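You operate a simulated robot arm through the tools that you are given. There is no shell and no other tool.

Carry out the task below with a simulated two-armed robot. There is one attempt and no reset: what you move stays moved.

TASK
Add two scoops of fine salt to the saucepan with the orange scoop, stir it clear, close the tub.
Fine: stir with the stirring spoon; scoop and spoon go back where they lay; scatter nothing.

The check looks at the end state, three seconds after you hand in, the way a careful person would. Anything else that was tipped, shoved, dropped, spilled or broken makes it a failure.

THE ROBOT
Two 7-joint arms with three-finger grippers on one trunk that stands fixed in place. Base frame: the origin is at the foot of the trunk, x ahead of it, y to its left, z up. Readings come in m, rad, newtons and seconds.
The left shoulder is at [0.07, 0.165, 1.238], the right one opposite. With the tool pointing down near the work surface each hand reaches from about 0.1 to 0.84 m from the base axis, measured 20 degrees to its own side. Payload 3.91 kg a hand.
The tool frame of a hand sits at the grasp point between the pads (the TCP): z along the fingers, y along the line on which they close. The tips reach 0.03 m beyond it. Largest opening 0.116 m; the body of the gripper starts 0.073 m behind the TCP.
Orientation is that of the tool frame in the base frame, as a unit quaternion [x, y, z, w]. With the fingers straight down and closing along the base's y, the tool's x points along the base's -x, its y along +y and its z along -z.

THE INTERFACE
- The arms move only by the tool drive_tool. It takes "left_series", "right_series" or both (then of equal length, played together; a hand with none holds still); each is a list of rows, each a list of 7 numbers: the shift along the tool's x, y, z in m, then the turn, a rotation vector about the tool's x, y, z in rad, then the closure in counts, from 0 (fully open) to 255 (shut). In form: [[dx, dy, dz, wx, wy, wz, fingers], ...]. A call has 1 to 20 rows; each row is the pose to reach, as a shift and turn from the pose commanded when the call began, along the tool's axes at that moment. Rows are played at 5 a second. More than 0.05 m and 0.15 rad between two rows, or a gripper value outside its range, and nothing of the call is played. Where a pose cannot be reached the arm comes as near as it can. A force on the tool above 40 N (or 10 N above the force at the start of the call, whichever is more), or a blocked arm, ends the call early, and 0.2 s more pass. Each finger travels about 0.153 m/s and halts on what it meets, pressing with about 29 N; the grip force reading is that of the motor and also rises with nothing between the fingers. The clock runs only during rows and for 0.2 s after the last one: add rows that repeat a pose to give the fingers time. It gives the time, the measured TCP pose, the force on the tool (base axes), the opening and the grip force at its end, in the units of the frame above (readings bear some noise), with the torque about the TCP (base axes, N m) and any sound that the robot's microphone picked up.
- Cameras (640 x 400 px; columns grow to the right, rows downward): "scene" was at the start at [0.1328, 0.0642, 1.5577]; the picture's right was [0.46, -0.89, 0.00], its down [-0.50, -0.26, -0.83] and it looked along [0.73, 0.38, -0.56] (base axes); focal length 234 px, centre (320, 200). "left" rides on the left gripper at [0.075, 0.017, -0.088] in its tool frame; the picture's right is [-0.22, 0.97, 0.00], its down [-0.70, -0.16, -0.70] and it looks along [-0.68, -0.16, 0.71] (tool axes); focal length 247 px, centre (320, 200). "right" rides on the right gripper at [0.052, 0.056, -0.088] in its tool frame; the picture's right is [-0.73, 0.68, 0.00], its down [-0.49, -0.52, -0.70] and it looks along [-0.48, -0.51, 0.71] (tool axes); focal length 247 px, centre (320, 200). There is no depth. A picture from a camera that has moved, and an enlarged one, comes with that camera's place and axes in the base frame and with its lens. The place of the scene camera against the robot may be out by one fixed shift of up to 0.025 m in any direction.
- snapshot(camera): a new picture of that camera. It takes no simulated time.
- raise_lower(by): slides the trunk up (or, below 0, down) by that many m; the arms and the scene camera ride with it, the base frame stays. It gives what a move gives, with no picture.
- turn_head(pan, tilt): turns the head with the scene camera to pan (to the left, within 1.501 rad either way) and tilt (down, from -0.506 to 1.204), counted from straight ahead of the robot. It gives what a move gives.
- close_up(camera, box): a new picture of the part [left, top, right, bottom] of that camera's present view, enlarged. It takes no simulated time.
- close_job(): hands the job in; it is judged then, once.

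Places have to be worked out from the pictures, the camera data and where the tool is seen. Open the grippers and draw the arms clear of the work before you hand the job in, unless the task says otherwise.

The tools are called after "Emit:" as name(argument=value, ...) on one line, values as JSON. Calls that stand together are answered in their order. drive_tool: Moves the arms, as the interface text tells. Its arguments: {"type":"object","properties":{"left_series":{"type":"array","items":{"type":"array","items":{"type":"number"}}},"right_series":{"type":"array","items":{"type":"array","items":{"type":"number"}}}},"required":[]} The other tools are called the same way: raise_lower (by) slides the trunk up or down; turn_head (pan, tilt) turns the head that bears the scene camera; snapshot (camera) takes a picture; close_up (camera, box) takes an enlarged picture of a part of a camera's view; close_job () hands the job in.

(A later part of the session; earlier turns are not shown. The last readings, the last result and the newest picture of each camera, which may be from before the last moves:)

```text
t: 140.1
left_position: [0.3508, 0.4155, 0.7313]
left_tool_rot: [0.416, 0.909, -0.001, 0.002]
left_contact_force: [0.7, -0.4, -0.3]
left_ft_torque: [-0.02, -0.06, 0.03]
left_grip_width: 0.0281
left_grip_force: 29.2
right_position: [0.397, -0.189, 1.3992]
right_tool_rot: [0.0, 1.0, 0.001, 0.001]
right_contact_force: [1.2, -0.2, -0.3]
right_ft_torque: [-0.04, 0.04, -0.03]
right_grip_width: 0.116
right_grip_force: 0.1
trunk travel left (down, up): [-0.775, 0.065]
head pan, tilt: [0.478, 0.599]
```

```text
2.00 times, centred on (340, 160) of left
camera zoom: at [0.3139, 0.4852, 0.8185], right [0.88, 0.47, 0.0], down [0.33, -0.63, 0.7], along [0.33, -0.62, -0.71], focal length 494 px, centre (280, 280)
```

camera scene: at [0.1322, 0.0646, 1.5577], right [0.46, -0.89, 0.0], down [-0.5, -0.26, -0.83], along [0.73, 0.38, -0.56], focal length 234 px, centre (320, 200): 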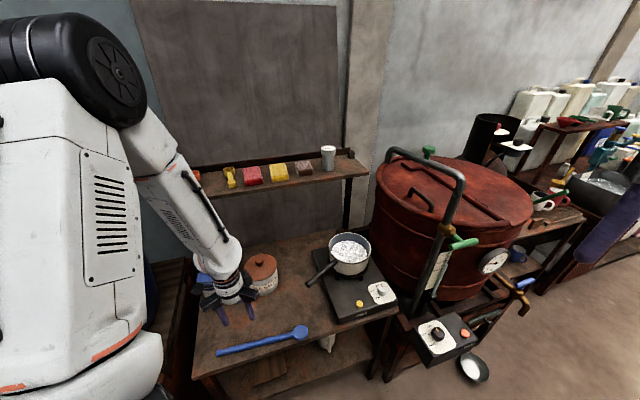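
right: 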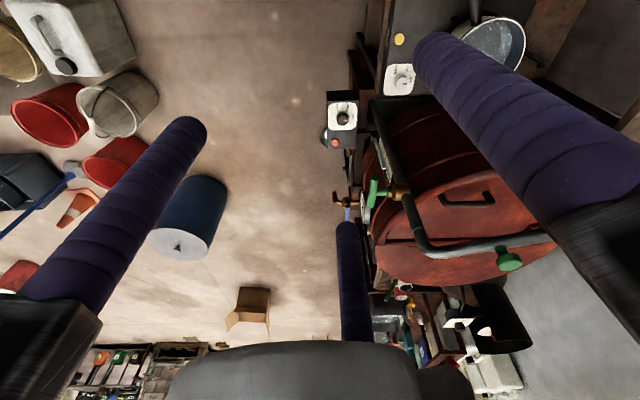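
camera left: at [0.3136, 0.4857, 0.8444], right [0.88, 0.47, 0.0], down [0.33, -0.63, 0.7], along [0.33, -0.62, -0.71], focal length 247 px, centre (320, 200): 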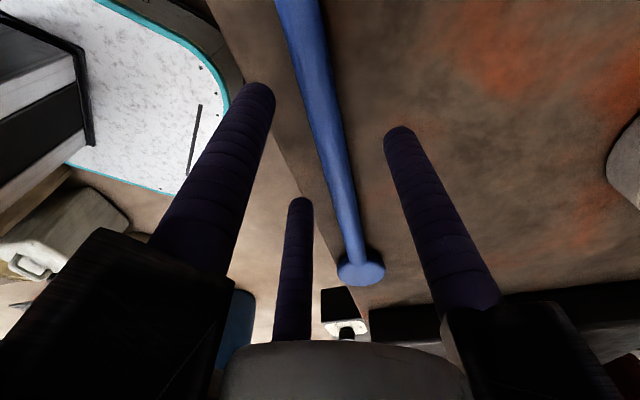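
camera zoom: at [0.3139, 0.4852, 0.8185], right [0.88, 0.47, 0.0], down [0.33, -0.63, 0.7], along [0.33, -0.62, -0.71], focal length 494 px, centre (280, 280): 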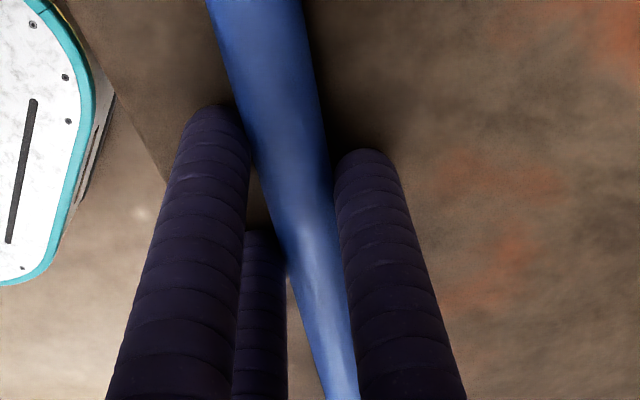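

Spoon gripped (28 mm reading on the bar) without shifting. I lift it straight up to carry height and check it.

Emit:
drive_tool(left_series=[[0, 0, -0.006, 0, 0, 0, 220], [0, 0, -0.02, 0, 0, 0, 220], [0, 0, -0.05, 0, 0, 0, 220], [0, 0, -0.09, 0, 0, 0, 220], [0, 0, -0.13, 0, 0, 0, 220], [0, 0, -0.17, 0, 0, 0, 220], [0, 0, -0.21, 0, 0, 0, 220], [0, 0, -0.25, 0, 0, 0, 220], [0, 0, -0.29, 0, 0, 0, 220], [0, 0, -0.33, 0, 0, 0, 220], [0, 0, -0.33, 0, 0, 0, 220]])

Emit:
snapshot(camera="left")

Emit:
snapshot(camera="scene")

```text
t: 142.5
left_position: [0.3491, 0.4174, 1.0608]
left_tool_rot: [0.416, 0.909, -0.001, 0.002]
left_contact_force: [0.0, 0.6, 0.0]
left_ft_torque: [0.03, 0.03, 0.01]
left_grip_width: 0.0278
left_grip_force: 28.9
right_position: [0.3983, -0.1888, 1.3987]
right_tool_rot: [0.002, 1.0, 0.0, -0.001]
right_contact_force: [1.0, -0.4, 0.0]
right_ft_torque: [-0.02, 0.02, 0.02]
right_grip_width: 0.1161
right_grip_force: 0.0
trunk travel left (down, up): [-0.775, 0.065]
head pan, tilt: [0.478, 0.599]
```

```text
taken
camera left: at [0.3123, 0.4858, 1.1495], right [0.88, 0.47, 0.0], down [0.33, -0.63, 0.7], along [0.33, -0.62, -0.71], focal length 247 px, centre (320, 200)
```

left: 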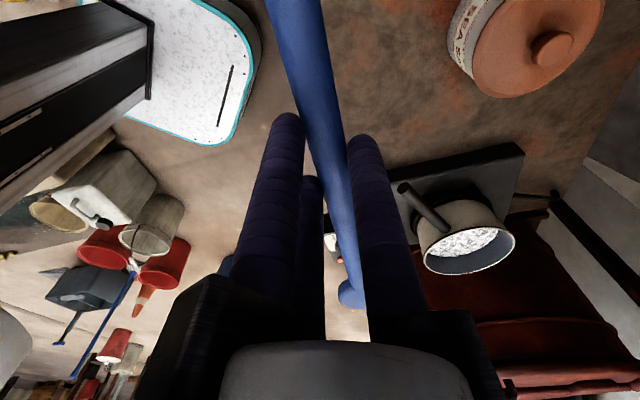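

```text
taken
camera scene: at [0.1325, 0.065, 1.5576], right [0.46, -0.89, 0.0], down [-0.5, -0.26, -0.83], along [0.73, 0.38, -0.56], focal length 234 px, centre (320, 200)
```

scene: 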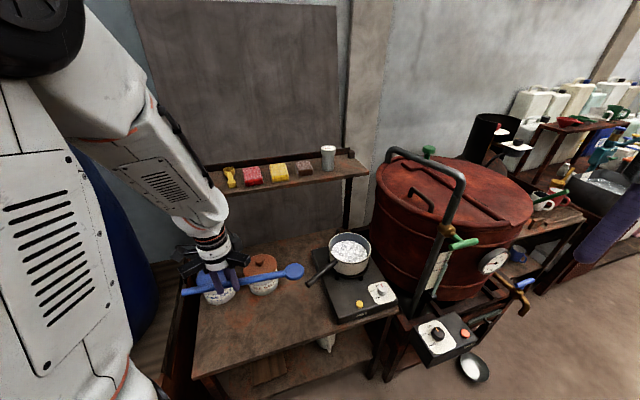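

The spoon hangs level in the grip. I now turn the hand (first half) while moving toward the middle, clear of everything at z≈1.06.

Emit:
drive_tool(left_series=[[-0.0106, 0.0055, 0, 0, 0, -0.13, 220], [-0.0212, 0.011, 0, 0, 0, -0.26, 220], [-0.0319, 0.0165, 0, 0, 0, -0.39, 220], [-0.0425, 0.022, 0, 0, 0, -0.52, 220], [-0.0531, 0.0276, 0, 0, 0, -0.65, 220], [-0.0637, 0.0331, 0, 0, 0, -0.78, 220], [-0.0744, 0.0386, 0, 0, 0, -0.91, 220], [-0.085, 0.0441, 0, 0, 0, -1.04, 220], [-0.0956, 0.0496, 0, 0, 0, -1.17, 220], [-0.0956, 0.0496, 0, 0, 0, -1.3, 220], [-0.0956, 0.0496, 0, 0, 0, -1.3, 220]])

Emit:
snapshot(camera="scene")

```text
t: 144.9
left_position: [0.45, 0.377, 1.0618]
left_tool_rot: [-0.221, 0.975, -0.002, 0.001]
left_contact_force: [0.4, 0.2, -0.1]
left_ft_torque: [-0.07, 0.02, -0.02]
left_grip_width: 0.028
left_grip_force: 28.5
right_position: [0.3982, -0.1886, 1.3983]
right_tool_rot: [0.001, 1.0, 0.001, 0.0]
right_contact_force: [-0.1, -0.7, 0.4]
right_ft_torque: [0.02, -0.02, -0.02]
right_grip_width: 0.1159
right_grip_force: 0.1
trunk travel left (down, up): [-0.775, 0.065]
head pan, tilt: [0.478, 0.599]
```

```text
taken
camera scene: at [0.1327, 0.0642, 1.5577], right [0.46, -0.89, 0.0], down [-0.5, -0.26, -0.83], along [0.73, 0.38, -0.56], focal length 234 px, centre (320, 200)
```

scene: 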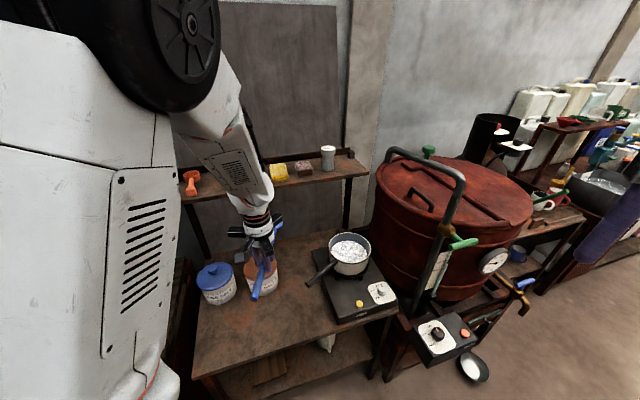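

Half-turned without problems. I continue turning while moving to the side of the pan, staying at height.

Emit:
drive_tool(left_series=[[-0.0084, -0.0153, 0, 0, 0, -0.05, 220], [-0.0236, -0.0428, 0, 0, 0, -0.14, 220], [-0.0404, -0.0734, 0, 0, 0, -0.24, 220], [-0.0572, -0.104, 0, 0, 0, -0.34, 220], [-0.0741, -0.1346, 0, 0, 0, -0.44, 220], [-0.0909, -0.1652, 0, 0, 0, -0.54, 220], [-0.1077, -0.1958, 0, 0, 0, -0.65, 220], [-0.1246, -0.2264, 0, 0, 0, -0.76, 220], [-0.1414, -0.257, 0, 0, 0, -0.87, 220], [-0.1582, -0.2876, 0, 0, 0, -0.98, 220], [-0.1751, -0.3182, 0, 0, 0, -1.08, 220], [-0.1902, -0.3457, 0, 0, 0, -1.17, 220], [-0.202, -0.3671, 0, 0, 0, -1.213, 220], [-0.202, -0.3671, 0, 0, 0, -1.213, 220]])

Emit:
snapshot(camera="scene")

Emit:
snapshot(camera="left")

```text
t: 147.9
left_position: [0.7918, 0.134, 1.0646]
left_tool_rot: [0.737, -0.676, 0.003, -0.001]
left_contact_force: [0.6, 0.5, -0.4]
left_ft_torque: [-0.02, 0.0, -0.02]
left_grip_width: 0.028
left_grip_force: 29.1
right_position: [0.3986, -0.1893, 1.3978]
right_tool_rot: [0.001, 1.0, 0.002, 0.0]
right_contact_force: [0.7, 0.8, 0.7]
right_ft_torque: [0.03, 0.0, 0.03]
right_grip_width: 0.1159
right_grip_force: 0.1
trunk travel left (down, up): [-0.775, 0.065]
head pan, tilt: [0.478, 0.599]
```

```text
taken
camera scene: at [0.1323, 0.0642, 1.5577], right [0.46, -0.89, 0.0], down [-0.5, -0.26, -0.83], along [0.73, 0.38, -0.56], focal length 234 px, centre (320, 200)
```

scene: 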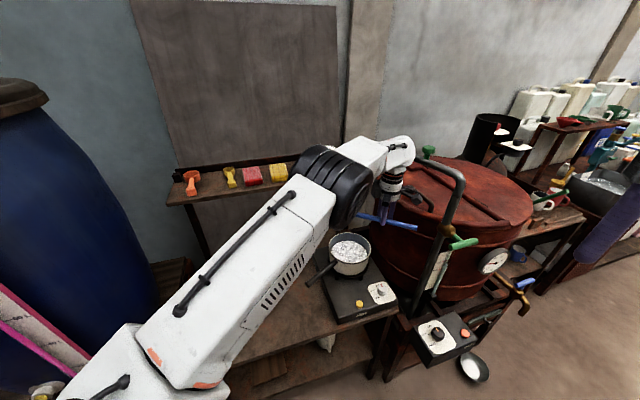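

```text
taken
camera left: at [0.7798, 0.0596, 1.1538], right [-0.99, 0.14, 0.0], down [0.1, 0.71, 0.7], along [0.1, 0.69, -0.72], focal length 247 px, centre (320, 200)
```

left: 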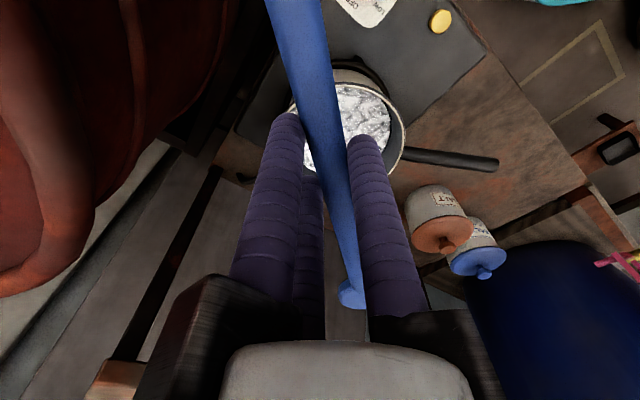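

The spoon is beside the pan with its bowl over it, scoop visible back on its shelf. I now pitch the bowl end down 40°, still above the rim.

Emit:
drive_tool(left_series=[[0, 0, 0, 0, 0.1, 0, 220], [0, 0, 0, 0, 0.22, 0, 220], [0, 0, 0, 0, 0.34, 0, 220], [0, 0, 0, 0, 0.46, 0, 220], [0, 0, 0, 0, 0.58, 0, 220], [0, 0, 0, 0, 0.698, 0, 220], [0, 0, 0, 0, 0.698, 0, 220], [0, 0, 0, 0, 0.698, 0, 220]])

Emit:
snapshot(camera="scene")

Emit:
snapshot(camera="left")

```text
t: 149.7
left_position: [0.7894, 0.1333, 1.062]
left_tool_rot: [0.691, -0.636, 0.254, 0.232]
left_contact_force: [-0.1, -0.4, -0.3]
left_ft_torque: [-0.01, -0.03, -0.01]
left_grip_width: 0.028
left_grip_force: 28.8
right_position: [0.3963, -0.1896, 1.3975]
right_tool_rot: [0.001, 1.0, 0.001, 0.001]
right_contact_force: [0.3, -1.1, -0.3]
right_ft_torque: [0.01, 0.05, -0.04]
right_grip_width: 0.1161
right_grip_force: 0.1
trunk travel left (down, up): [-0.775, 0.065]
head pan, tilt: [0.478, 0.599]
```

```text
taken
camera scene: at [0.1328, 0.0639, 1.5577], right [0.46, -0.89, 0.0], down [-0.5, -0.26, -0.83], along [0.73, 0.38, -0.56], focal length 234 px, centre (320, 200)
```

scene: 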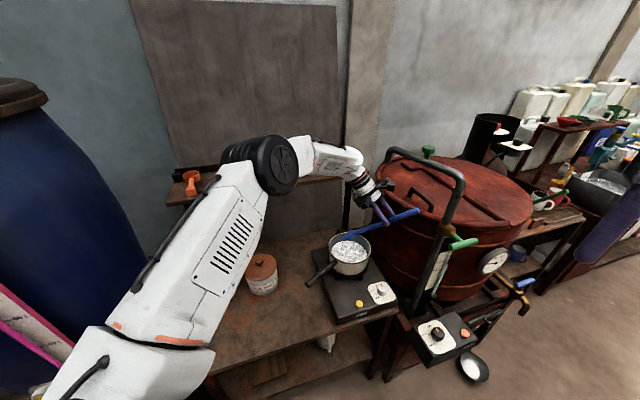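

```text
taken
camera left: at [0.7717, 0.1325, 1.1787], right [-0.99, 0.09, -0.15], down [0.08, 0.99, 0.08], along [0.15, 0.07, -0.99], focal length 247 px, centre (320, 200)
```

left: 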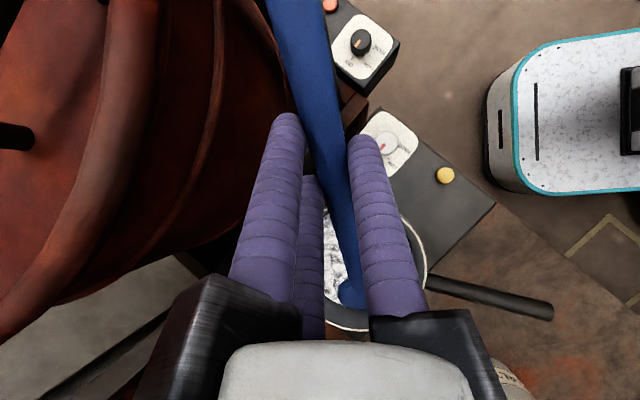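

Pitched as planned with the bowl above the pan. I zoom in to verify its place relative to the rim before lowering.

Emit:
close_up(camera="scene", box=[310, 190, 430, 300])

Emit:
close_up(camera="left", box=[270, 150, 470, 350])

```text
3.64 times, centred on (370, 245) of scene
camera zoom: at [0.1328, 0.0639, 1.5577], right [0.46, -0.89, 0.0], down [-0.5, -0.26, -0.83], along [0.73, 0.38, -0.56], focal length 850 px, centre (138, 36)
```

zoom: 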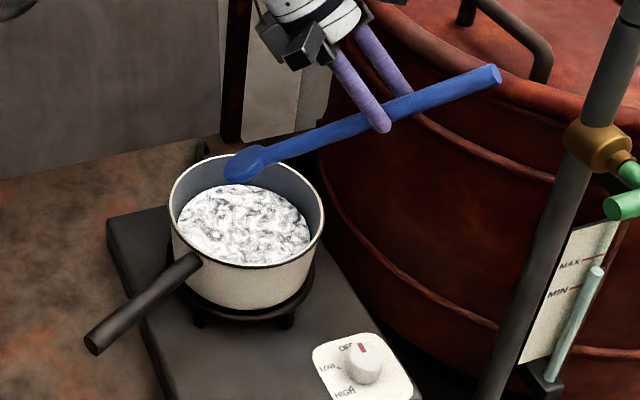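

```text
2.00 times, centred on (370, 250) of left
camera zoom: at [0.7717, 0.1325, 1.1787], right [-0.99, 0.09, -0.15], down [0.08, 0.99, 0.08], along [0.15, 0.07, -0.99], focal length 494 px, centre (220, 100)
```

zoom: 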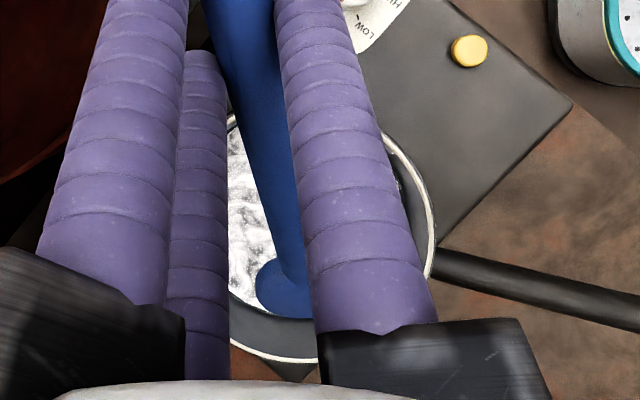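

The bowl is right over the pan's centre at z≈0.937, as computed. I lower it to just above the water with a 12 mm shift to the far side for rim clearance.

Emit:
drive_tool(left_series=[[-0.016, 0, 0.0143, 0, 0, 0, 220], [-0.032, 0, 0.0286, 0, 0, 0, 220], [-0.048, 0, 0.0429, 0, 0, 0, 220], [-0.064, 0, 0.0572, 0, 0, 0, 220], [-0.064, 0, 0.0572, 0, 0, 0, 220]])

Emit:
close_up(camera="scene", box=[310, 200, 410, 300])

Emit:
close_up(camera="left", box=[270, 150, 470, 350])

```text
t: 150.9
left_position: [0.7873, 0.1446, 0.9771]
left_tool_rot: [0.692, -0.635, 0.255, 0.231]
left_contact_force: [-0.5, 0.2, -0.3]
left_ft_torque: [0.0, -0.02, 0.02]
left_grip_width: 0.0277
left_grip_force: 28.9
right_position: [0.3979, -0.1898, 1.3987]
right_tool_rot: [0.001, 1.0, 0.001, 0.0]
right_contact_force: [1.2, 0.5, 0.6]
right_ft_torque: [0.03, -0.03, -0.03]
right_grip_width: 0.1156
right_grip_force: 0.0
trunk travel left (down, up): [-0.775, 0.065]
head pan, tilt: [0.478, 0.599]
```

```text
4.00 times, centred on (360, 250) of scene
camera zoom: at [0.1325, 0.0639, 1.5577], right [0.46, -0.89, 0.0], down [-0.5, -0.26, -0.83], along [0.73, 0.38, -0.56], focal length 935 px, centre (160, 0)
```

zoom: 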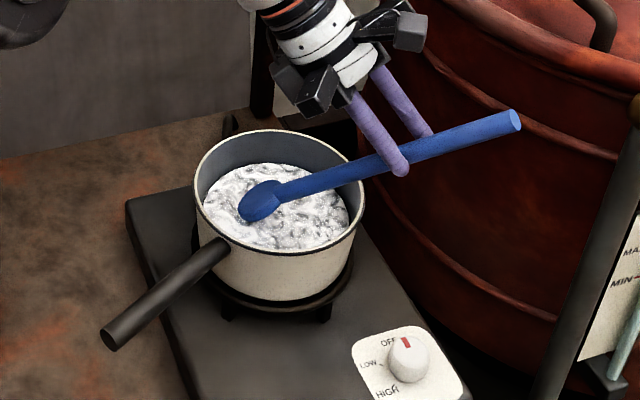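

```text
2.00 times, centred on (370, 250) of left
camera zoom: at [0.7697, 0.1438, 1.0935], right [-0.99, 0.09, -0.15], down [0.08, 0.99, 0.09], along [0.15, 0.07, -0.99], focal length 494 px, centre (220, 100)
```

zoom: 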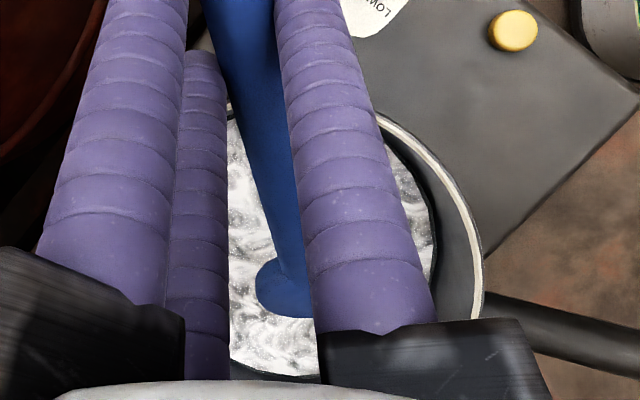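

The bowl is right at the surface with good rim clearance. I lower it into the water 5 mm at a time, watching for bottom contact.

Emit:
drive_tool(left_series=[[-0.0032, 0, 0.0038, 0, 0, 0, 220], [-0.0064, 0, 0.0076, 0, 0, 0, 220], [-0.0097, 0, 0.0115, 0, 0, 0, 220], [-0.0116, 0, 0.0138, 0, 0, 0, 220], [-0.0116, 0, 0.0138, 0, 0, 0, 220]])

Emit:
close_up(camera="scene", box=[325, 225, 385, 285])

Emit:
close_up(camera="left", box=[270, 150, 470, 350])

```text
t: 152.1
left_position: [0.7879, 0.1448, 0.9593]
left_tool_rot: [0.691, -0.636, 0.253, 0.232]
left_contact_force: [0.2, 0.8, -1.0]
left_ft_torque: [-0.04, -0.02, -0.01]
left_grip_width: 0.0279
left_grip_force: 29.2
right_position: [0.3981, -0.1886, 1.3979]
right_tool_rot: [0.0, 1.0, 0.0, 0.0]
right_contact_force: [-0.8, -0.3, 0.7]
right_ft_torque: [0.01, -0.01, 0.04]
right_grip_width: 0.116
right_grip_force: 0.1
trunk travel left (down, up): [-0.775, 0.065]
head pan, tilt: [0.478, 0.599]
```

```text
6.67 times, centred on (355, 255) of scene
camera zoom: at [0.1328, 0.064, 1.5577], right [0.46, -0.89, 0.0], down [-0.5, -0.26, -0.83], along [0.73, 0.38, -0.56], focal length 1558 px, centre (87, -167)
```

zoom: 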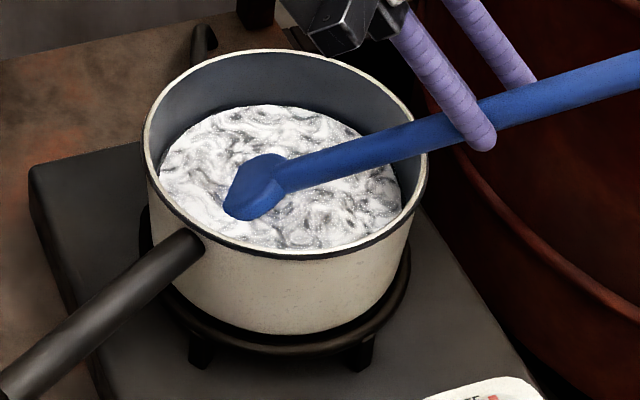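

```text
2.00 times, centred on (370, 250) of left
camera zoom: at [0.7703, 0.1442, 1.075], right [-0.99, 0.09, -0.15], down [0.08, 0.99, 0.09], along [0.15, 0.07, -0.99], focal length 494 px, centre (220, 100)
```

zoom: 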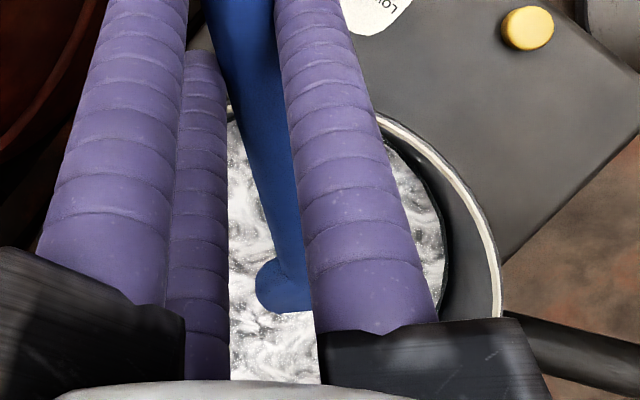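

The bowl dips into the water with ~2 cm clearance at the rim and no contact force. I stir two gentle circles of 22 mm radius.

Emit:
drive_tool(left_series=[[-0.0168, 0, -0.0142, 0, 0, 0, 220], [-0.0136, 0.0129, -0.0115, 0, 0, 0, 220], [-0.0052, 0.0209, -0.0044, 0, 0, 0, 220], [0.0052, 0.0209, 0.0044, 0, 0, 0, 220], [0.0136, 0.0129, 0.0115, 0, 0, 0, 220], [0.0168, 0, 0.0142, 0, 0, 0, 220], [0.0136, -0.0129, 0.0115, 0, 0, 0, 220], [0.0052, -0.0209, 0.0044, 0, 0, 0, 220], [-0.0052, -0.0209, -0.0044, 0, 0, 0, 220], [-0.0136, -0.0129, -0.0115, 0, 0, 0, 220], [-0.0168, 0, -0.0142, 0, 0, 0, 220], [-0.0136, 0.0129, -0.0115, 0, 0, 0, 220], [-0.0052, 0.0209, -0.0044, 0, 0, 0, 220], [0.0052, 0.0209, 0.0044, 0, 0, 0, 220], [0.0136, 0.0129, 0.0115, 0, 0, 0, 220], [0.0168, 0, 0.0142, 0, 0, 0, 220], [0.0136, -0.0129, 0.0115, 0, 0, 0, 220], [0.0052, -0.0209, 0.0044, 0, 0, 0, 220], [-0.0052, -0.0209, -0.0044, 0, 0, 0, 220], [0, 0, 0, 0, 0, 0, 220]])

Emit:
close_up(camera="scene", box=[325, 225, 385, 285])

Emit:
snapshot(camera="scene")

```text
t: 156.3
left_position: [0.7887, 0.1428, 0.9625]
left_tool_rot: [0.691, -0.636, 0.254, 0.231]
left_contact_force: [0.2, -0.7, -0.5]
left_ft_torque: [-0.03, 0.0, 0.02]
left_grip_width: 0.0278
left_grip_force: 29.1
right_position: [0.3969, -0.1906, 1.3986]
right_tool_rot: [0.0, 1.0, 0.001, 0.001]
right_contact_force: [-0.5, -0.9, 0.2]
right_ft_torque: [0.01, -0.03, -0.01]
right_grip_width: 0.116
right_grip_force: 0.1
trunk travel left (down, up): [-0.775, 0.065]
head pan, tilt: [0.478, 0.599]
```

```text
6.67 times, centred on (355, 255) of scene
camera zoom: at [0.1313, 0.0633, 1.5578], right [0.46, -0.89, 0.0], down [-0.5, -0.26, -0.83], along [0.73, 0.38, -0.56], focal length 1558 px, centre (87, -167)
```

zoom: 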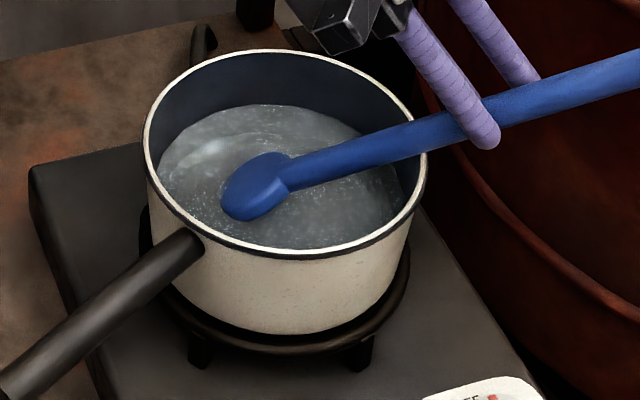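

```text
taken
camera scene: at [0.1313, 0.0633, 1.5578], right [0.46, -0.89, 0.0], down [-0.5, -0.26, -0.83], along [0.73, 0.38, -0.56], focal length 234 px, centre (320, 200)
```

scene: 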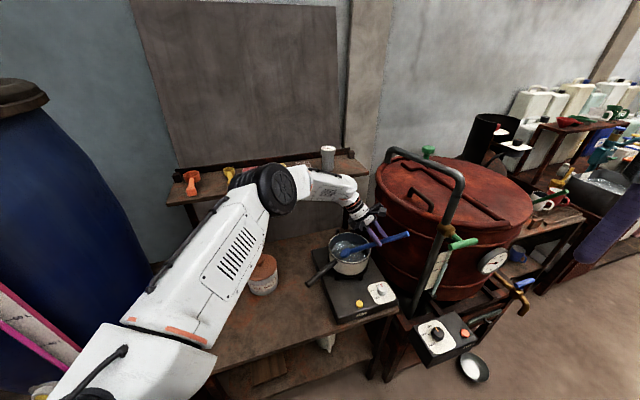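

The water has turned clear. I add two more circles so everything is surely dissolved.

Emit:
drive_tool(left_series=[[-0.0168, 0, -0.0142, 0, 0, 0, 220], [-0.0136, 0.0129, -0.0115, 0, 0, 0, 220], [-0.0052, 0.0209, -0.0044, 0, 0, 0, 220], [0.0052, 0.0209, 0.0044, 0, 0, 0, 220], [0.0136, 0.0129, 0.0115, 0, 0, 0, 220], [0.0168, 0, 0.0142, 0, 0, 0, 220], [0.0136, -0.0129, 0.0115, 0, 0, 0, 220], [0.0052, -0.0209, 0.0044, 0, 0, 0, 220], [-0.0052, -0.0209, -0.0044, 0, 0, 0, 220], [-0.0136, -0.0129, -0.0115, 0, 0, 0, 220], [-0.0168, 0, -0.0142, 0, 0, 0, 220], [-0.0136, 0.0129, -0.0115, 0, 0, 0, 220], [-0.0052, 0.0209, -0.0044, 0, 0, 0, 220], [0.0052, 0.0209, 0.0044, 0, 0, 0, 220], [0.0136, 0.0129, 0.0115, 0, 0, 0, 220], [0.0168, 0, 0.0142, 0, 0, 0, 220], [0.0136, -0.0129, 0.0115, 0, 0, 0, 220], [0.0052, -0.0209, 0.0044, 0, 0, 0, 220], [-0.0052, -0.0209, -0.0044, 0, 0, 0, 220], [0, 0, 0, 0, 0, 0, 220]])

Emit:
close_up(camera="scene", box=[325, 225, 385, 285])

```text
t: 160.5
left_position: [0.7892, 0.1443, 0.9605]
left_tool_rot: [0.691, -0.636, 0.255, 0.23]
left_contact_force: [-0.1, -1.3, -0.3]
left_ft_torque: [-0.03, -0.02, 0.01]
left_grip_width: 0.028
left_grip_force: 28.9
right_position: [0.3958, -0.1894, 1.3979]
right_tool_rot: [0.001, 1.0, 0.001, 0.001]
right_contact_force: [-0.2, -0.1, -1.1]
right_ft_torque: [0.03, 0.0, -0.03]
right_grip_width: 0.116
right_grip_force: 0.1
trunk travel left (down, up): [-0.775, 0.065]
head pan, tilt: [0.478, 0.599]
```

```text
6.67 times, centred on (355, 255) of scene
camera zoom: at [0.1314, 0.0634, 1.5578], right [0.46, -0.89, 0.0], down [-0.5, -0.26, -0.83], along [0.73, 0.38, -0.56], focal length 1558 px, centre (87, -167)
```

zoom: 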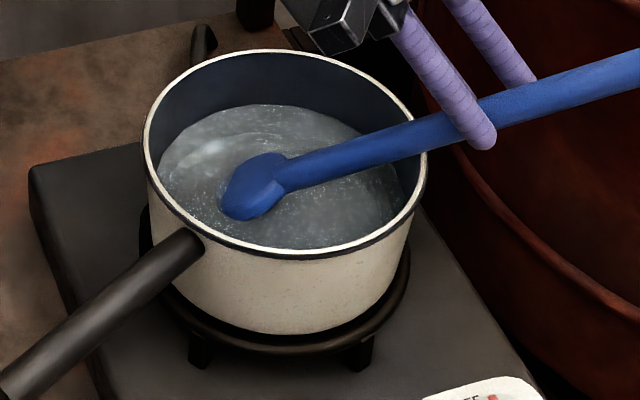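

Clear. I lift the spoon straight out of the pan and pause above it so it drips off there.

Emit:
drive_tool(left_series=[[0.0065, 0, -0.0076, 0, 0, 0, 220], [0.0194, 0, -0.0229, 0, 0, 0, 220], [0.0323, 0, -0.0382, 0, 0, 0, 220], [0.0484, 0, -0.0573, 0, 0, 0, 220], [0.0645, 0, -0.0764, 0, 0, 0, 220], [0.0645, 0, -0.0764, 0, 0, 0, 220], [0.0645, 0, -0.0764, 0, 0, 0, 220], [0.0645, 0, -0.0764, 0, 0, 0, 220], [0.0645, 0, -0.0764, 0, 0, 0, 220], [0.0645, 0, -0.0764, 0, 0, 0, 220], [0.0645, 0, -0.0764, 0, 0, 0, 220], [0.0645, 0, -0.0764, 0, 0, 0, 220], [0.0645, 0, -0.0764, 0, 0, 0, 220]])

Emit:
close_up(camera="scene", box=[310, 190, 430, 300])

```text
t: 163.3
left_position: [0.7899, 0.1447, 1.0603]
left_tool_rot: [0.691, -0.636, 0.254, 0.232]
left_contact_force: [0.4, 0.2, -0.9]
left_ft_torque: [-0.03, -0.01, -0.02]
left_grip_width: 0.0281
left_grip_force: 29.0
right_position: [0.398, -0.1893, 1.3988]
right_tool_rot: [0.001, 1.0, 0.001, 0.0]
right_contact_force: [-0.4, 0.3, 0.8]
right_ft_torque: [0.0, 0.02, -0.03]
right_grip_width: 0.1159
right_grip_force: 0.0
trunk travel left (down, up): [-0.775, 0.065]
head pan, tilt: [0.478, 0.599]
```

```text
3.64 times, centred on (370, 245) of scene
camera zoom: at [0.1329, 0.0641, 1.5577], right [0.46, -0.89, 0.0], down [-0.5, -0.26, -0.83], along [0.73, 0.38, -0.56], focal length 850 px, centre (138, 36)
```

zoom: 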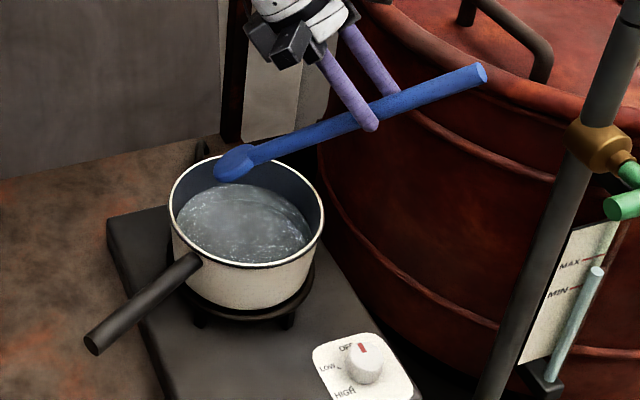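

The pan's water is clear and the pan is in place. I level the spoon again above the pan.

Emit:
drive_tool(left_series=[[0, 0, 0, 0, -0.1, 0, 220], [0, 0, 0, 0, -0.22, 0, 220], [0, 0, 0, 0, -0.34, 0, 220], [0, 0, 0, 0, -0.46, 0, 220], [0, 0, 0, 0, -0.58, 0, 220], [0, 0, 0, 0, -0.698, 0, 220], [0, 0, 0, 0, -0.698, 0, 220]])

Emit:
snapshot(camera="scene")

```text
t: 164.9
left_position: [0.788, 0.1447, 1.0602]
left_tool_rot: [0.737, -0.676, 0.002, 0.0]
left_contact_force: [-0.2, 0.4, -0.4]
left_ft_torque: [-0.06, 0.01, -0.03]
left_grip_width: 0.0281
left_grip_force: 28.5
right_position: [0.3974, -0.1894, 1.3988]
right_tool_rot: [0.001, 1.0, 0.001, 0.001]
right_contact_force: [-0.2, -0.7, -0.7]
right_ft_torque: [-0.02, -0.02, 0.0]
right_grip_width: 0.1159
right_grip_force: 0.0
trunk travel left (down, up): [-0.775, 0.065]
head pan, tilt: [0.478, 0.599]
```

```text
taken
camera scene: at [0.1328, 0.0648, 1.5577], right [0.46, -0.89, 0.0], down [-0.5, -0.26, -0.83], along [0.73, 0.38, -0.56], focal length 234 px, centre (320, 200)
```

scene: 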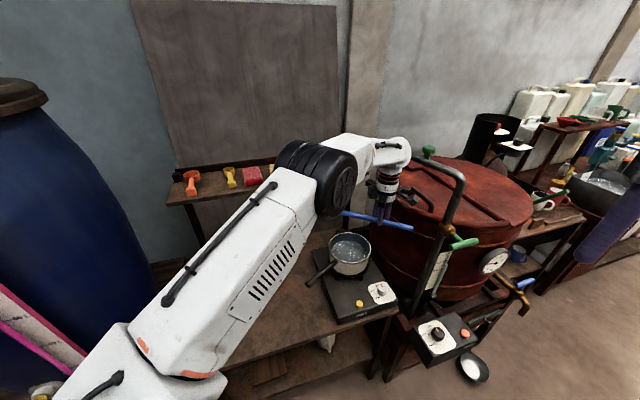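

Level again. I carry it back along the same path, first half of the turn.

Emit:
drive_tool(left_series=[[-0.0104, 0.0127, 0, 0, 0, 0.0485, 220], [-0.026, 0.0317, 0, 0, 0, 0.1213, 220], [-0.0469, 0.057, 0, 0, 0, 0.2183, 220], [-0.0677, 0.0824, 0, 0, 0, 0.3154, 220], [-0.0885, 0.1077, 0, 0, 0, 0.4124, 220], [-0.1093, 0.1331, 0, 0, 0, 0.5095, 220], [-0.1302, 0.1585, 0, 0, 0, 0.6065, 220], [-0.151, 0.1838, 0, 0, 0, 0.7035, 220], [-0.1718, 0.2092, 0, 0, 0, 0.8006, 220], [-0.1926, 0.2345, 0, 0, 0, 0.8976, 220], [-0.2134, 0.2599, 0, 0, 0, 0.9947, 220], [-0.2369, 0.2884, 0, 0, 0, 1.1038, 220], [-0.2551, 0.3106, 0, 0, 0, 1.1888, 220], [-0.2603, 0.3169, 0, 0, 0, 1.213, 220], [-0.2603, 0.3169, 0, 0, 0, 1.213, 220]])

Emit:
snapshot(camera="scene")

```text
t: 168.1
left_position: [0.4488, 0.3772, 1.0584]
left_tool_rot: [-0.22, 0.976, -0.002, 0.002]
left_contact_force: [-0.1, -1.2, -0.4]
left_ft_torque: [-0.03, 0.04, -0.01]
left_grip_width: 0.028
left_grip_force: 29.3
right_position: [0.3981, -0.1891, 1.3981]
right_tool_rot: [0.0, 1.0, 0.0, 0.0]
right_contact_force: [0.0, 0.8, 0.2]
right_ft_torque: [-0.01, 0.02, 0.03]
right_grip_width: 0.1161
right_grip_force: 0.0
trunk travel left (down, up): [-0.775, 0.065]
head pan, tilt: [0.478, 0.599]
```

```text
taken
camera scene: at [0.1329, 0.0641, 1.5577], right [0.46, -0.89, 0.0], down [-0.5, -0.26, -0.83], along [0.73, 0.38, -0.56], focal length 234 px, centre (320, 200)
```

scene: 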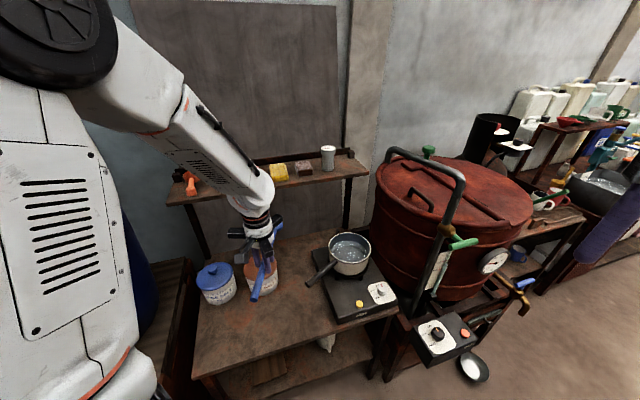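

Lid on, pan clear. I turn the rest of the way and bring the spoon back over its place.

Emit:
drive_tool(left_series=[[0.0072, 0.0077, 0, 0, 0, 0.13, 220], [0.0144, 0.0153, 0, 0, 0, 0.26, 220], [0.0216, 0.023, 0, 0, 0, 0.39, 220], [0.0288, 0.0306, 0, 0, 0, 0.52, 220], [0.036, 0.0383, 0, 0, 0, 0.65, 220], [0.0433, 0.046, 0, 0, 0, 0.78, 220], [0.0505, 0.0536, 0, 0, 0, 0.91, 220], [0.0577, 0.0613, 0, 0, 0, 1.04, 220], [0.0649, 0.0689, 0, 0, 0, 1.17, 220], [0.0721, 0.0766, 0, 0, 0, 1.302, 220], [0.0721, 0.0766, 0, 0, 0, 1.302, 220], [0.0721, 0.0766, 0, 0, 0, 1.302, 220]])

Emit:
snapshot(camera="left")

Emit:
snapshot(camera="scene")

```text
t: 170.7
left_position: [0.3518, 0.4149, 1.0589]
left_tool_rot: [0.416, 0.909, 0.0, 0.003]
left_contact_force: [0.2, -0.6, -0.6]
left_ft_torque: [0.06, 0.02, 0.02]
left_grip_width: 0.028
left_grip_force: 29.4
right_position: [0.3984, -0.1908, 1.3988]
right_tool_rot: [0.002, 1.0, 0.001, 0.0]
right_contact_force: [0.1, 0.3, -0.1]
right_ft_torque: [0.01, -0.03, -0.03]
right_grip_width: 0.1162
right_grip_force: 0.0
trunk travel left (down, up): [-0.775, 0.065]
head pan, tilt: [0.478, 0.599]
```

```text
taken
camera left: at [0.3161, 0.4836, 1.1459], right [0.88, 0.47, 0.0], down [0.33, -0.63, 0.7], along [0.33, -0.62, -0.71], focal length 247 px, centre (320, 200)
```

left: 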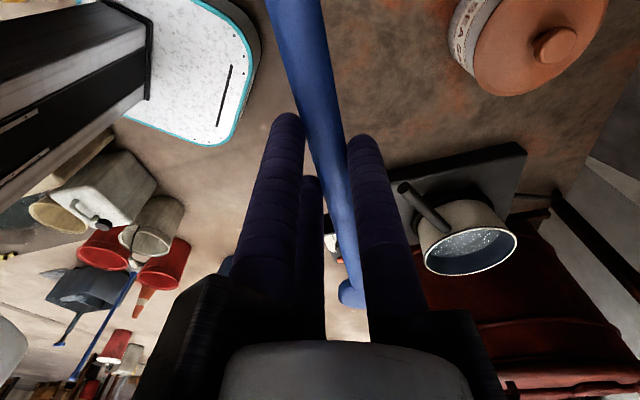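

```text
taken
camera scene: at [0.1328, 0.0642, 1.5577], right [0.46, -0.89, 0.0], down [-0.5, -0.26, -0.83], along [0.73, 0.38, -0.56], focal length 234 px, centre (320, 200)
```

scene: 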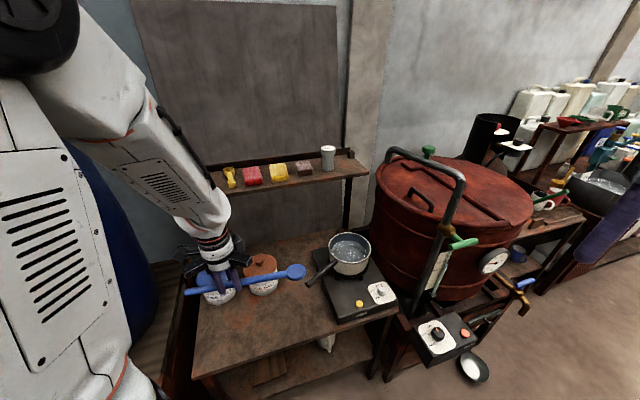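

Pose matches the pick-up pose. I lower the spoon to a few mm above the table.

Emit:
drive_tool(left_series=[[0, 0, 0.03, 0, 0, 0, 220], [0, 0, 0.07, 0, 0, 0, 220], [0, 0, 0.11, 0, 0, 0, 220], [0, 0, 0.15, 0, 0, 0, 220], [0, 0, 0.19, 0, 0, 0, 220], [0, 0, 0.23, 0, 0, 0, 220], [0, 0, 0.265, 0, 0, 0, 220], [0, 0, 0.295, 0, 0, 0, 220], [0, 0, 0.312, 0, 0, 0, 220], [0, 0, 0.318, 0, 0, 0, 220], [0, 0, 0.318, 0, 0, 0, 220]])

Emit:
close_up(camera="scene", box=[200, 310, 320, 370])

```text
t: 173.1
left_position: [0.3553, 0.4145, 0.7398]
left_tool_rot: [0.416, 0.909, -0.001, 0.003]
left_contact_force: [-0.7, 0.0, -0.4]
left_ft_torque: [0.04, 0.05, -0.01]
left_grip_width: 0.0281
left_grip_force: 29.5
right_position: [0.3979, -0.1892, 1.3984]
right_tool_rot: [0.0, 1.0, 0.001, 0.0]
right_contact_force: [0.6, 0.7, -0.4]
right_ft_torque: [-0.02, 0.0, 0.0]
right_grip_width: 0.1162
right_grip_force: 0.0
trunk travel left (down, up): [-0.775, 0.065]
head pan, tilt: [0.478, 0.599]
```

```text
5.33 times, centred on (260, 340) of scene
camera zoom: at [0.1328, 0.0641, 1.5577], right [0.46, -0.89, 0.0], down [-0.5, -0.26, -0.83], along [0.73, 0.38, -0.56], focal length 1246 px, centre (640, -547)
```

zoom: 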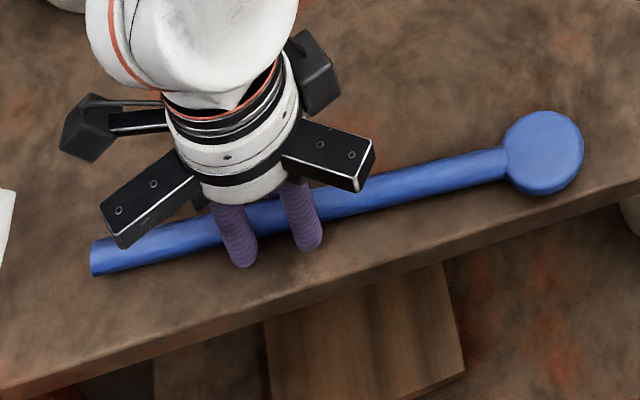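

The spoon is about 4 mm to the right of where it lay. I correct that and lower in small steps until it touches the table.

Emit:
drive_tool(left_series=[[0.0018, -0.0013, 0, 0, 0, 0, 220], [0.0037, -0.0027, 0, 0, 0, 0, 220], [0.0037, -0.0027, 0.002, 0, 0, 0, 220], [0.0037, -0.0027, 0.004, 0, 0, 0, 220], [0.0037, -0.0027, 0.0055, 0, 0, 0, 220], [0.0037, -0.0027, 0.0055, 0, 0, 0, 220]])

Emit:
close_up(camera="scene", box=[200, 310, 320, 370])

```text
t: 174.5
left_position: [0.3491, 0.4153, 0.7338]
left_tool_rot: [0.416, 0.909, -0.001, 0.003]
left_contact_force: [-0.1, 1.2, -0.3]
left_ft_torque: [0.02, 0.0, -0.02]
left_grip_width: 0.0277
left_grip_force: 28.8
right_position: [0.3986, -0.1892, 1.3996]
right_tool_rot: [0.0, 1.0, 0.001, 0.0]
right_contact_force: [0.5, -0.3, 0.4]
right_ft_torque: [0.02, 0.01, 0.01]
right_grip_width: 0.116
right_grip_force: 0.1
trunk travel left (down, up): [-0.775, 0.065]
head pan, tilt: [0.478, 0.599]
```

```text
5.33 times, centred on (260, 340) of scene
camera zoom: at [0.1328, 0.0641, 1.5577], right [0.46, -0.89, 0.0], down [-0.5, -0.26, -0.83], along [0.73, 0.38, -0.56], focal length 1246 px, centre (640, -547)
```

zoom: 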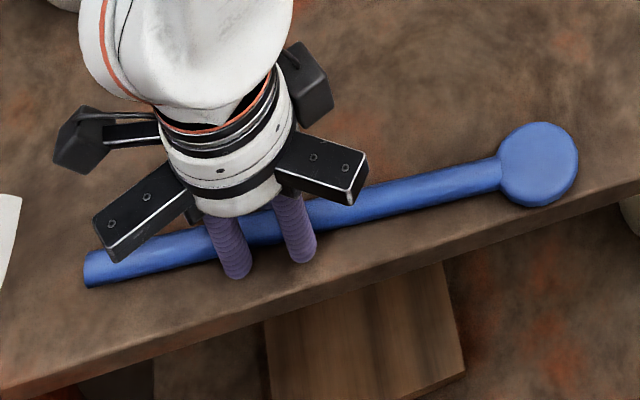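

Position now matches the original picture within a pixel or two. I lower the last 1.5 mm and open the fingers slowly.

Emit:
drive_tool(left_series=[[0, 0, 0.001, 0, 0, 0, 220], [0, 0, 0.0015, 0, 0, 0, 220], [0, 0, 0.0015, 0, 0, 0, 200], [0, 0, 0.0015, 0, 0, 0, 185], [0, 0, 0.0015, 0, 0, 0, 165], [0, 0, 0.0012, 0, 0, 0, 140], [0, 0, 0.001, 0, 0, 0, 110], [0, 0, 0.0, 0, 0, 0, 110]])

Emit:
close_up(camera="scene", box=[200, 310, 320, 370])

```text
t: 176.3
left_position: [0.3492, 0.4143, 0.7342]
left_tool_rot: [0.416, 0.909, -0.001, 0.004]
left_contact_force: [-0.7, 0.2, 0.0]
left_ft_torque: [0.0, -0.01, -0.02]
left_grip_width: 0.0664
left_grip_force: 0.0
right_position: [0.398, -0.1896, 1.3987]
right_tool_rot: [0.002, 1.0, 0.001, 0.001]
right_contact_force: [0.0, -1.1, -0.9]
right_ft_torque: [0.02, 0.01, 0.01]
right_grip_width: 0.1159
right_grip_force: 0.0
trunk travel left (down, up): [-0.775, 0.065]
head pan, tilt: [0.478, 0.599]
```

```text
5.33 times, centred on (260, 340) of scene
camera zoom: at [0.1327, 0.0641, 1.5577], right [0.46, -0.89, 0.0], down [-0.5, -0.26, -0.83], along [0.73, 0.38, -0.56], focal length 1246 px, centre (640, -547)
```

zoom: 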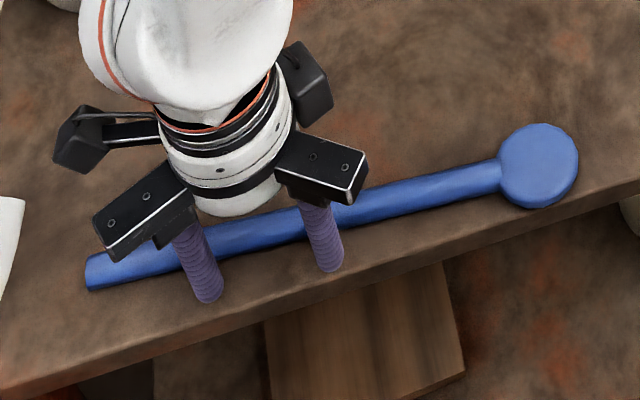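

The spoon rests where it lay. I raise the hand straight up and away, then inspect the whole scene.

Emit:
drive_tool(left_series=[[0, 0, -0.01, 0, 0, 0, 110], [0, 0, -0.03, 0, 0, 0, 110], [0, 0, -0.07, 0, 0, 0, 110], [0, 0, -0.11, 0, 0, 0, 110], [0, 0, -0.15, 0, 0, 0, 110], [0, 0, -0.19, 0, 0, 0, 110], [0, 0, -0.23, 0, 0, 0, 110], [0, 0, -0.27, 0, 0, 0, 110], [0, 0, -0.31, 0, 0, 0, 110], [0, 0, -0.35, 0, 0, 0, 110], [0, 0, -0.35, 0, 0, 0, 110]])

Emit:
snapshot(camera="scene")

Emit:
close_up(camera="scene", box=[190, 220, 420, 370])

Emit:
close_up(camera="scene", box=[160, 230, 320, 330])

```text
t: 178.7
left_position: [0.3474, 0.4182, 1.0847]
left_tool_rot: [0.417, 0.909, 0.0, 0.003]
left_contact_force: [0.1, 1.0, 0.1]
left_ft_torque: [0.0, -0.02, 0.0]
left_grip_width: 0.0662
left_grip_force: 0.1
right_position: [0.3978, -0.1886, 1.3977]
right_tool_rot: [0.001, 1.0, 0.0, 0.001]
right_contact_force: [0.7, 1.0, 0.1]
right_ft_torque: [-0.02, 0.01, -0.01]
right_grip_width: 0.1162
right_grip_force: 0.0
trunk travel left (down, up): [-0.775, 0.065]
head pan, tilt: [0.478, 0.599]
```

```text
taken
camera scene: at [0.1327, 0.065, 1.5576], right [0.46, -0.89, 0.0], down [-0.5, -0.26, -0.83], along [0.73, 0.38, -0.56], focal length 234 px, centre (320, 200)
```

scene: 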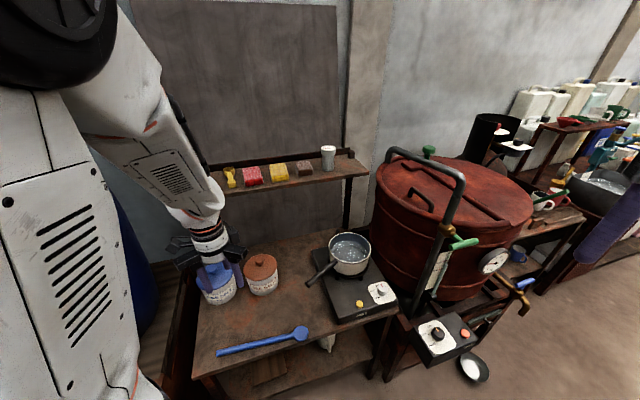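

```text
2.67 times, centred on (305, 295) of scene
camera zoom: at [0.1327, 0.065, 1.5576], right [0.46, -0.89, 0.0], down [-0.5, -0.26, -0.83], along [0.73, 0.38, -0.56], focal length 623 px, centre (360, -53)
```

zoom: 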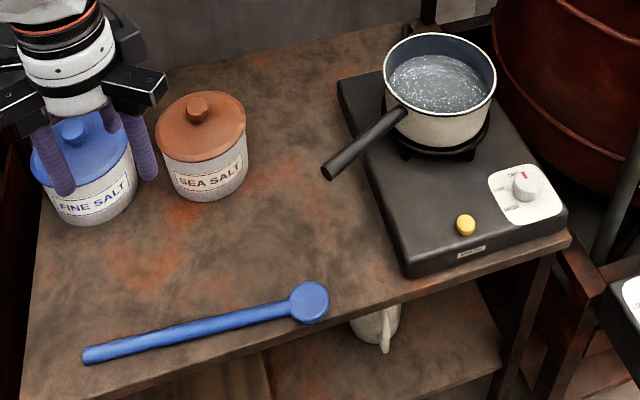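

```text
4.00 times, centred on (240, 280) of scene
camera zoom: at [0.1327, 0.065, 1.5576], right [0.46, -0.89, 0.0], down [-0.5, -0.26, -0.83], along [0.73, 0.38, -0.56], focal length 935 px, centre (640, -120)
```

zoom: 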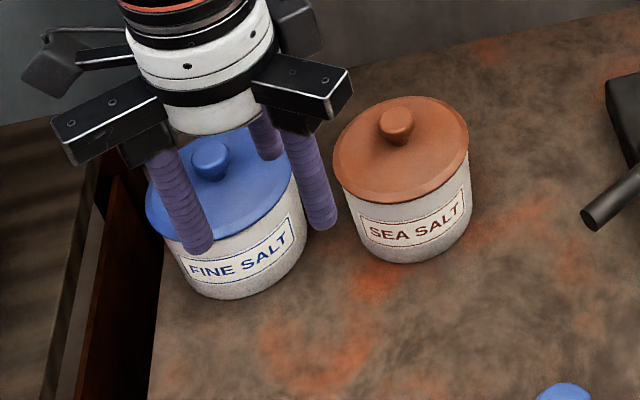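

Table, pan, spoon all look as at the start. To judge the lid's seating precisely, I bring the hand to the same viewing pose I had at the beginning and take the same close-up.

Emit:
drive_tool(left_series=[[0.0144, 0.0238, -0.0068, 0, 0, -0.14, 90], [0.0287, 0.0476, -0.0135, 0, 0, -0.28, 90], [0.0431, 0.0714, -0.0203, 0, 0, -0.42, 90], [0.0575, 0.0952, -0.027, 0, 0, -0.56, 90], [0.0718, 0.1189, -0.0338, 0, 0, -0.7, 90], [0.0862, 0.1427, -0.0405, 0, 0, -0.84, 90], [0.1005, 0.1665, -0.0473, 0, 0, -0.98, 90], [0.1149, 0.1903, -0.054, 0, 0, -1.12, 90], [0.1149, 0.1903, -0.054, 0, 0, -1.12, 90], [0.1149, 0.1903, -0.054, 0, 0, -1.12, 90]])

Emit:
close_up(camera="left", box=[260, 0, 420, 100])

Emit:
close_up(camera="scene", box=[190, 250, 286, 310])

```text
t: 180.9
left_position: [0.4148, 0.6272, 1.1373]
left_tool_rot: [-0.131, 0.991, -0.002, 0.0]
left_contact_force: [0.2, 0.1, 0.6]
left_ft_torque: [0.04, -0.02, 0.01]
left_grip_width: 0.0751
left_grip_force: 0.1
right_position: [0.3973, -0.1893, 1.3976]
right_tool_rot: [0.001, 1.0, 0.001, -0.001]
right_contact_force: [-0.4, -0.3, 0.2]
right_ft_torque: [0.03, 0.01, 0.0]
right_grip_width: 0.1163
right_grip_force: 0.0
trunk travel left (down, up): [-0.775, 0.065]
head pan, tilt: [0.478, 0.599]
```

```text
4.00 times, centred on (340, 50) of left
camera zoom: at [0.338, 0.6256, 1.225], right [-0.04, 1.0, 0.0], down [0.71, 0.03, 0.7], along [0.7, 0.02, -0.71], focal length 988 px, centre (240, 800)
```

zoom: 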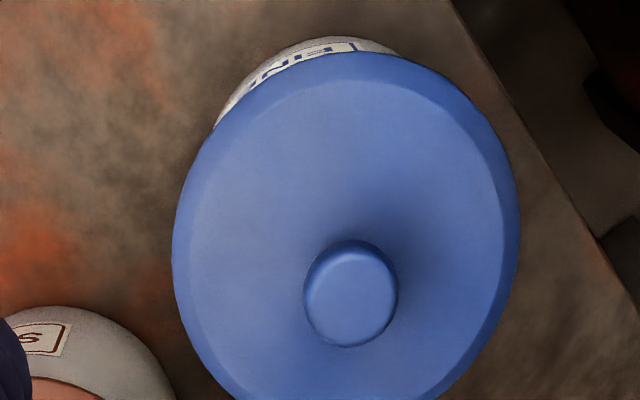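

```text
6.67 times, centred on (238, 280) of scene
camera zoom: at [0.1326, 0.0639, 1.5577], right [0.46, -0.89, 0.0], down [-0.5, -0.26, -0.83], along [0.73, 0.38, -0.56], focal length 1558 px, centre (867, -333)
```

zoom: 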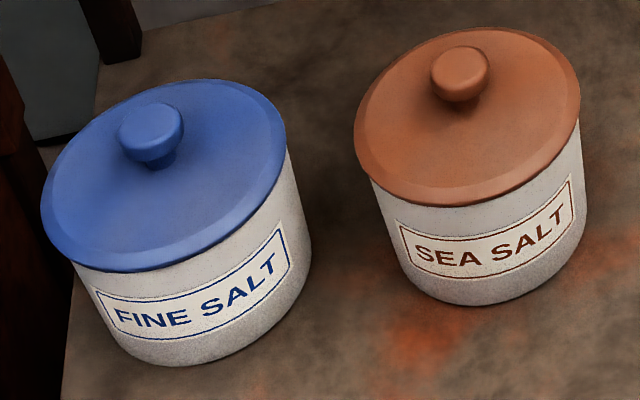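

The lid appears about 4 mm closer to the robot than at the start. I go to a lower viewpoint to see whether it sits flat all round.

Emit:
drive_tool(left_series=[[0.035, 0.02, 0.0, 0, 0, 0, 60], [0.07, 0.025, 0.03, 0, 0, 0, 30], [0.105, 0.025, 0.07, 0, 0, 0, 0], [0.13, 0.025, 0.11, 0, 0, 0, 0], [0.13, 0.025, 0.15, 0, 0, 0, 0], [0.13, 0.025, 0.19, 0, 0, 0, 0], [0.13, 0.025, 0.21, 0, 0, 0, 0], [0.13, 0.025, 0.21, 0, 0, 0, 0]])

Emit:
snapshot(camera="left")

Emit:
snapshot(camera="scene")

```text
refused: row 3 steps farther than a row can; nothing moved
```

```text
taken
camera left: at [0.338, 0.6256, 1.225], right [-0.04, 1.0, 0.0], down [0.71, 0.03, 0.7], along [0.7, 0.02, -0.71], focal length 247 px, centre (320, 200)
```

left: 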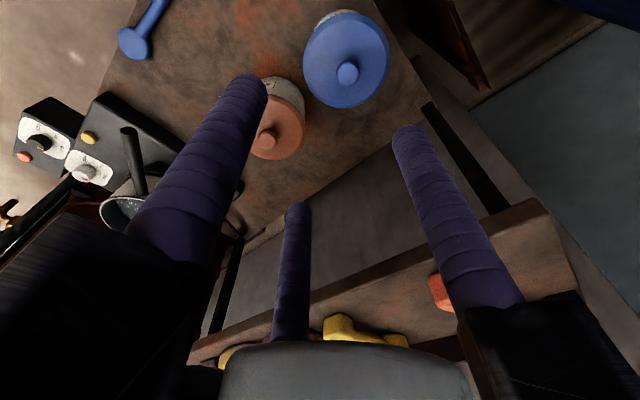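

```text
taken
camera scene: at [0.1326, 0.0639, 1.5577], right [0.46, -0.89, 0.0], down [-0.5, -0.26, -0.83], along [0.73, 0.38, -0.56], focal length 234 px, centre (320, 200)
```

scene: 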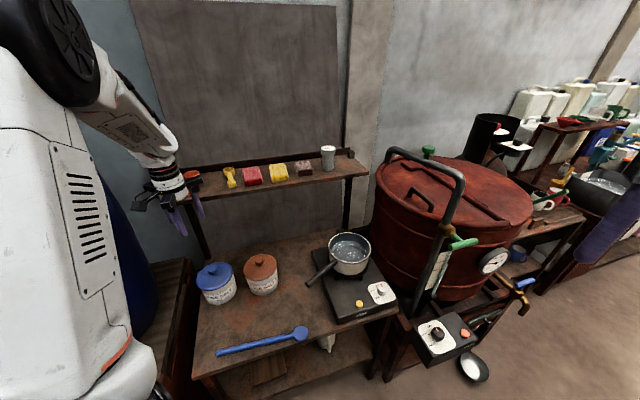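

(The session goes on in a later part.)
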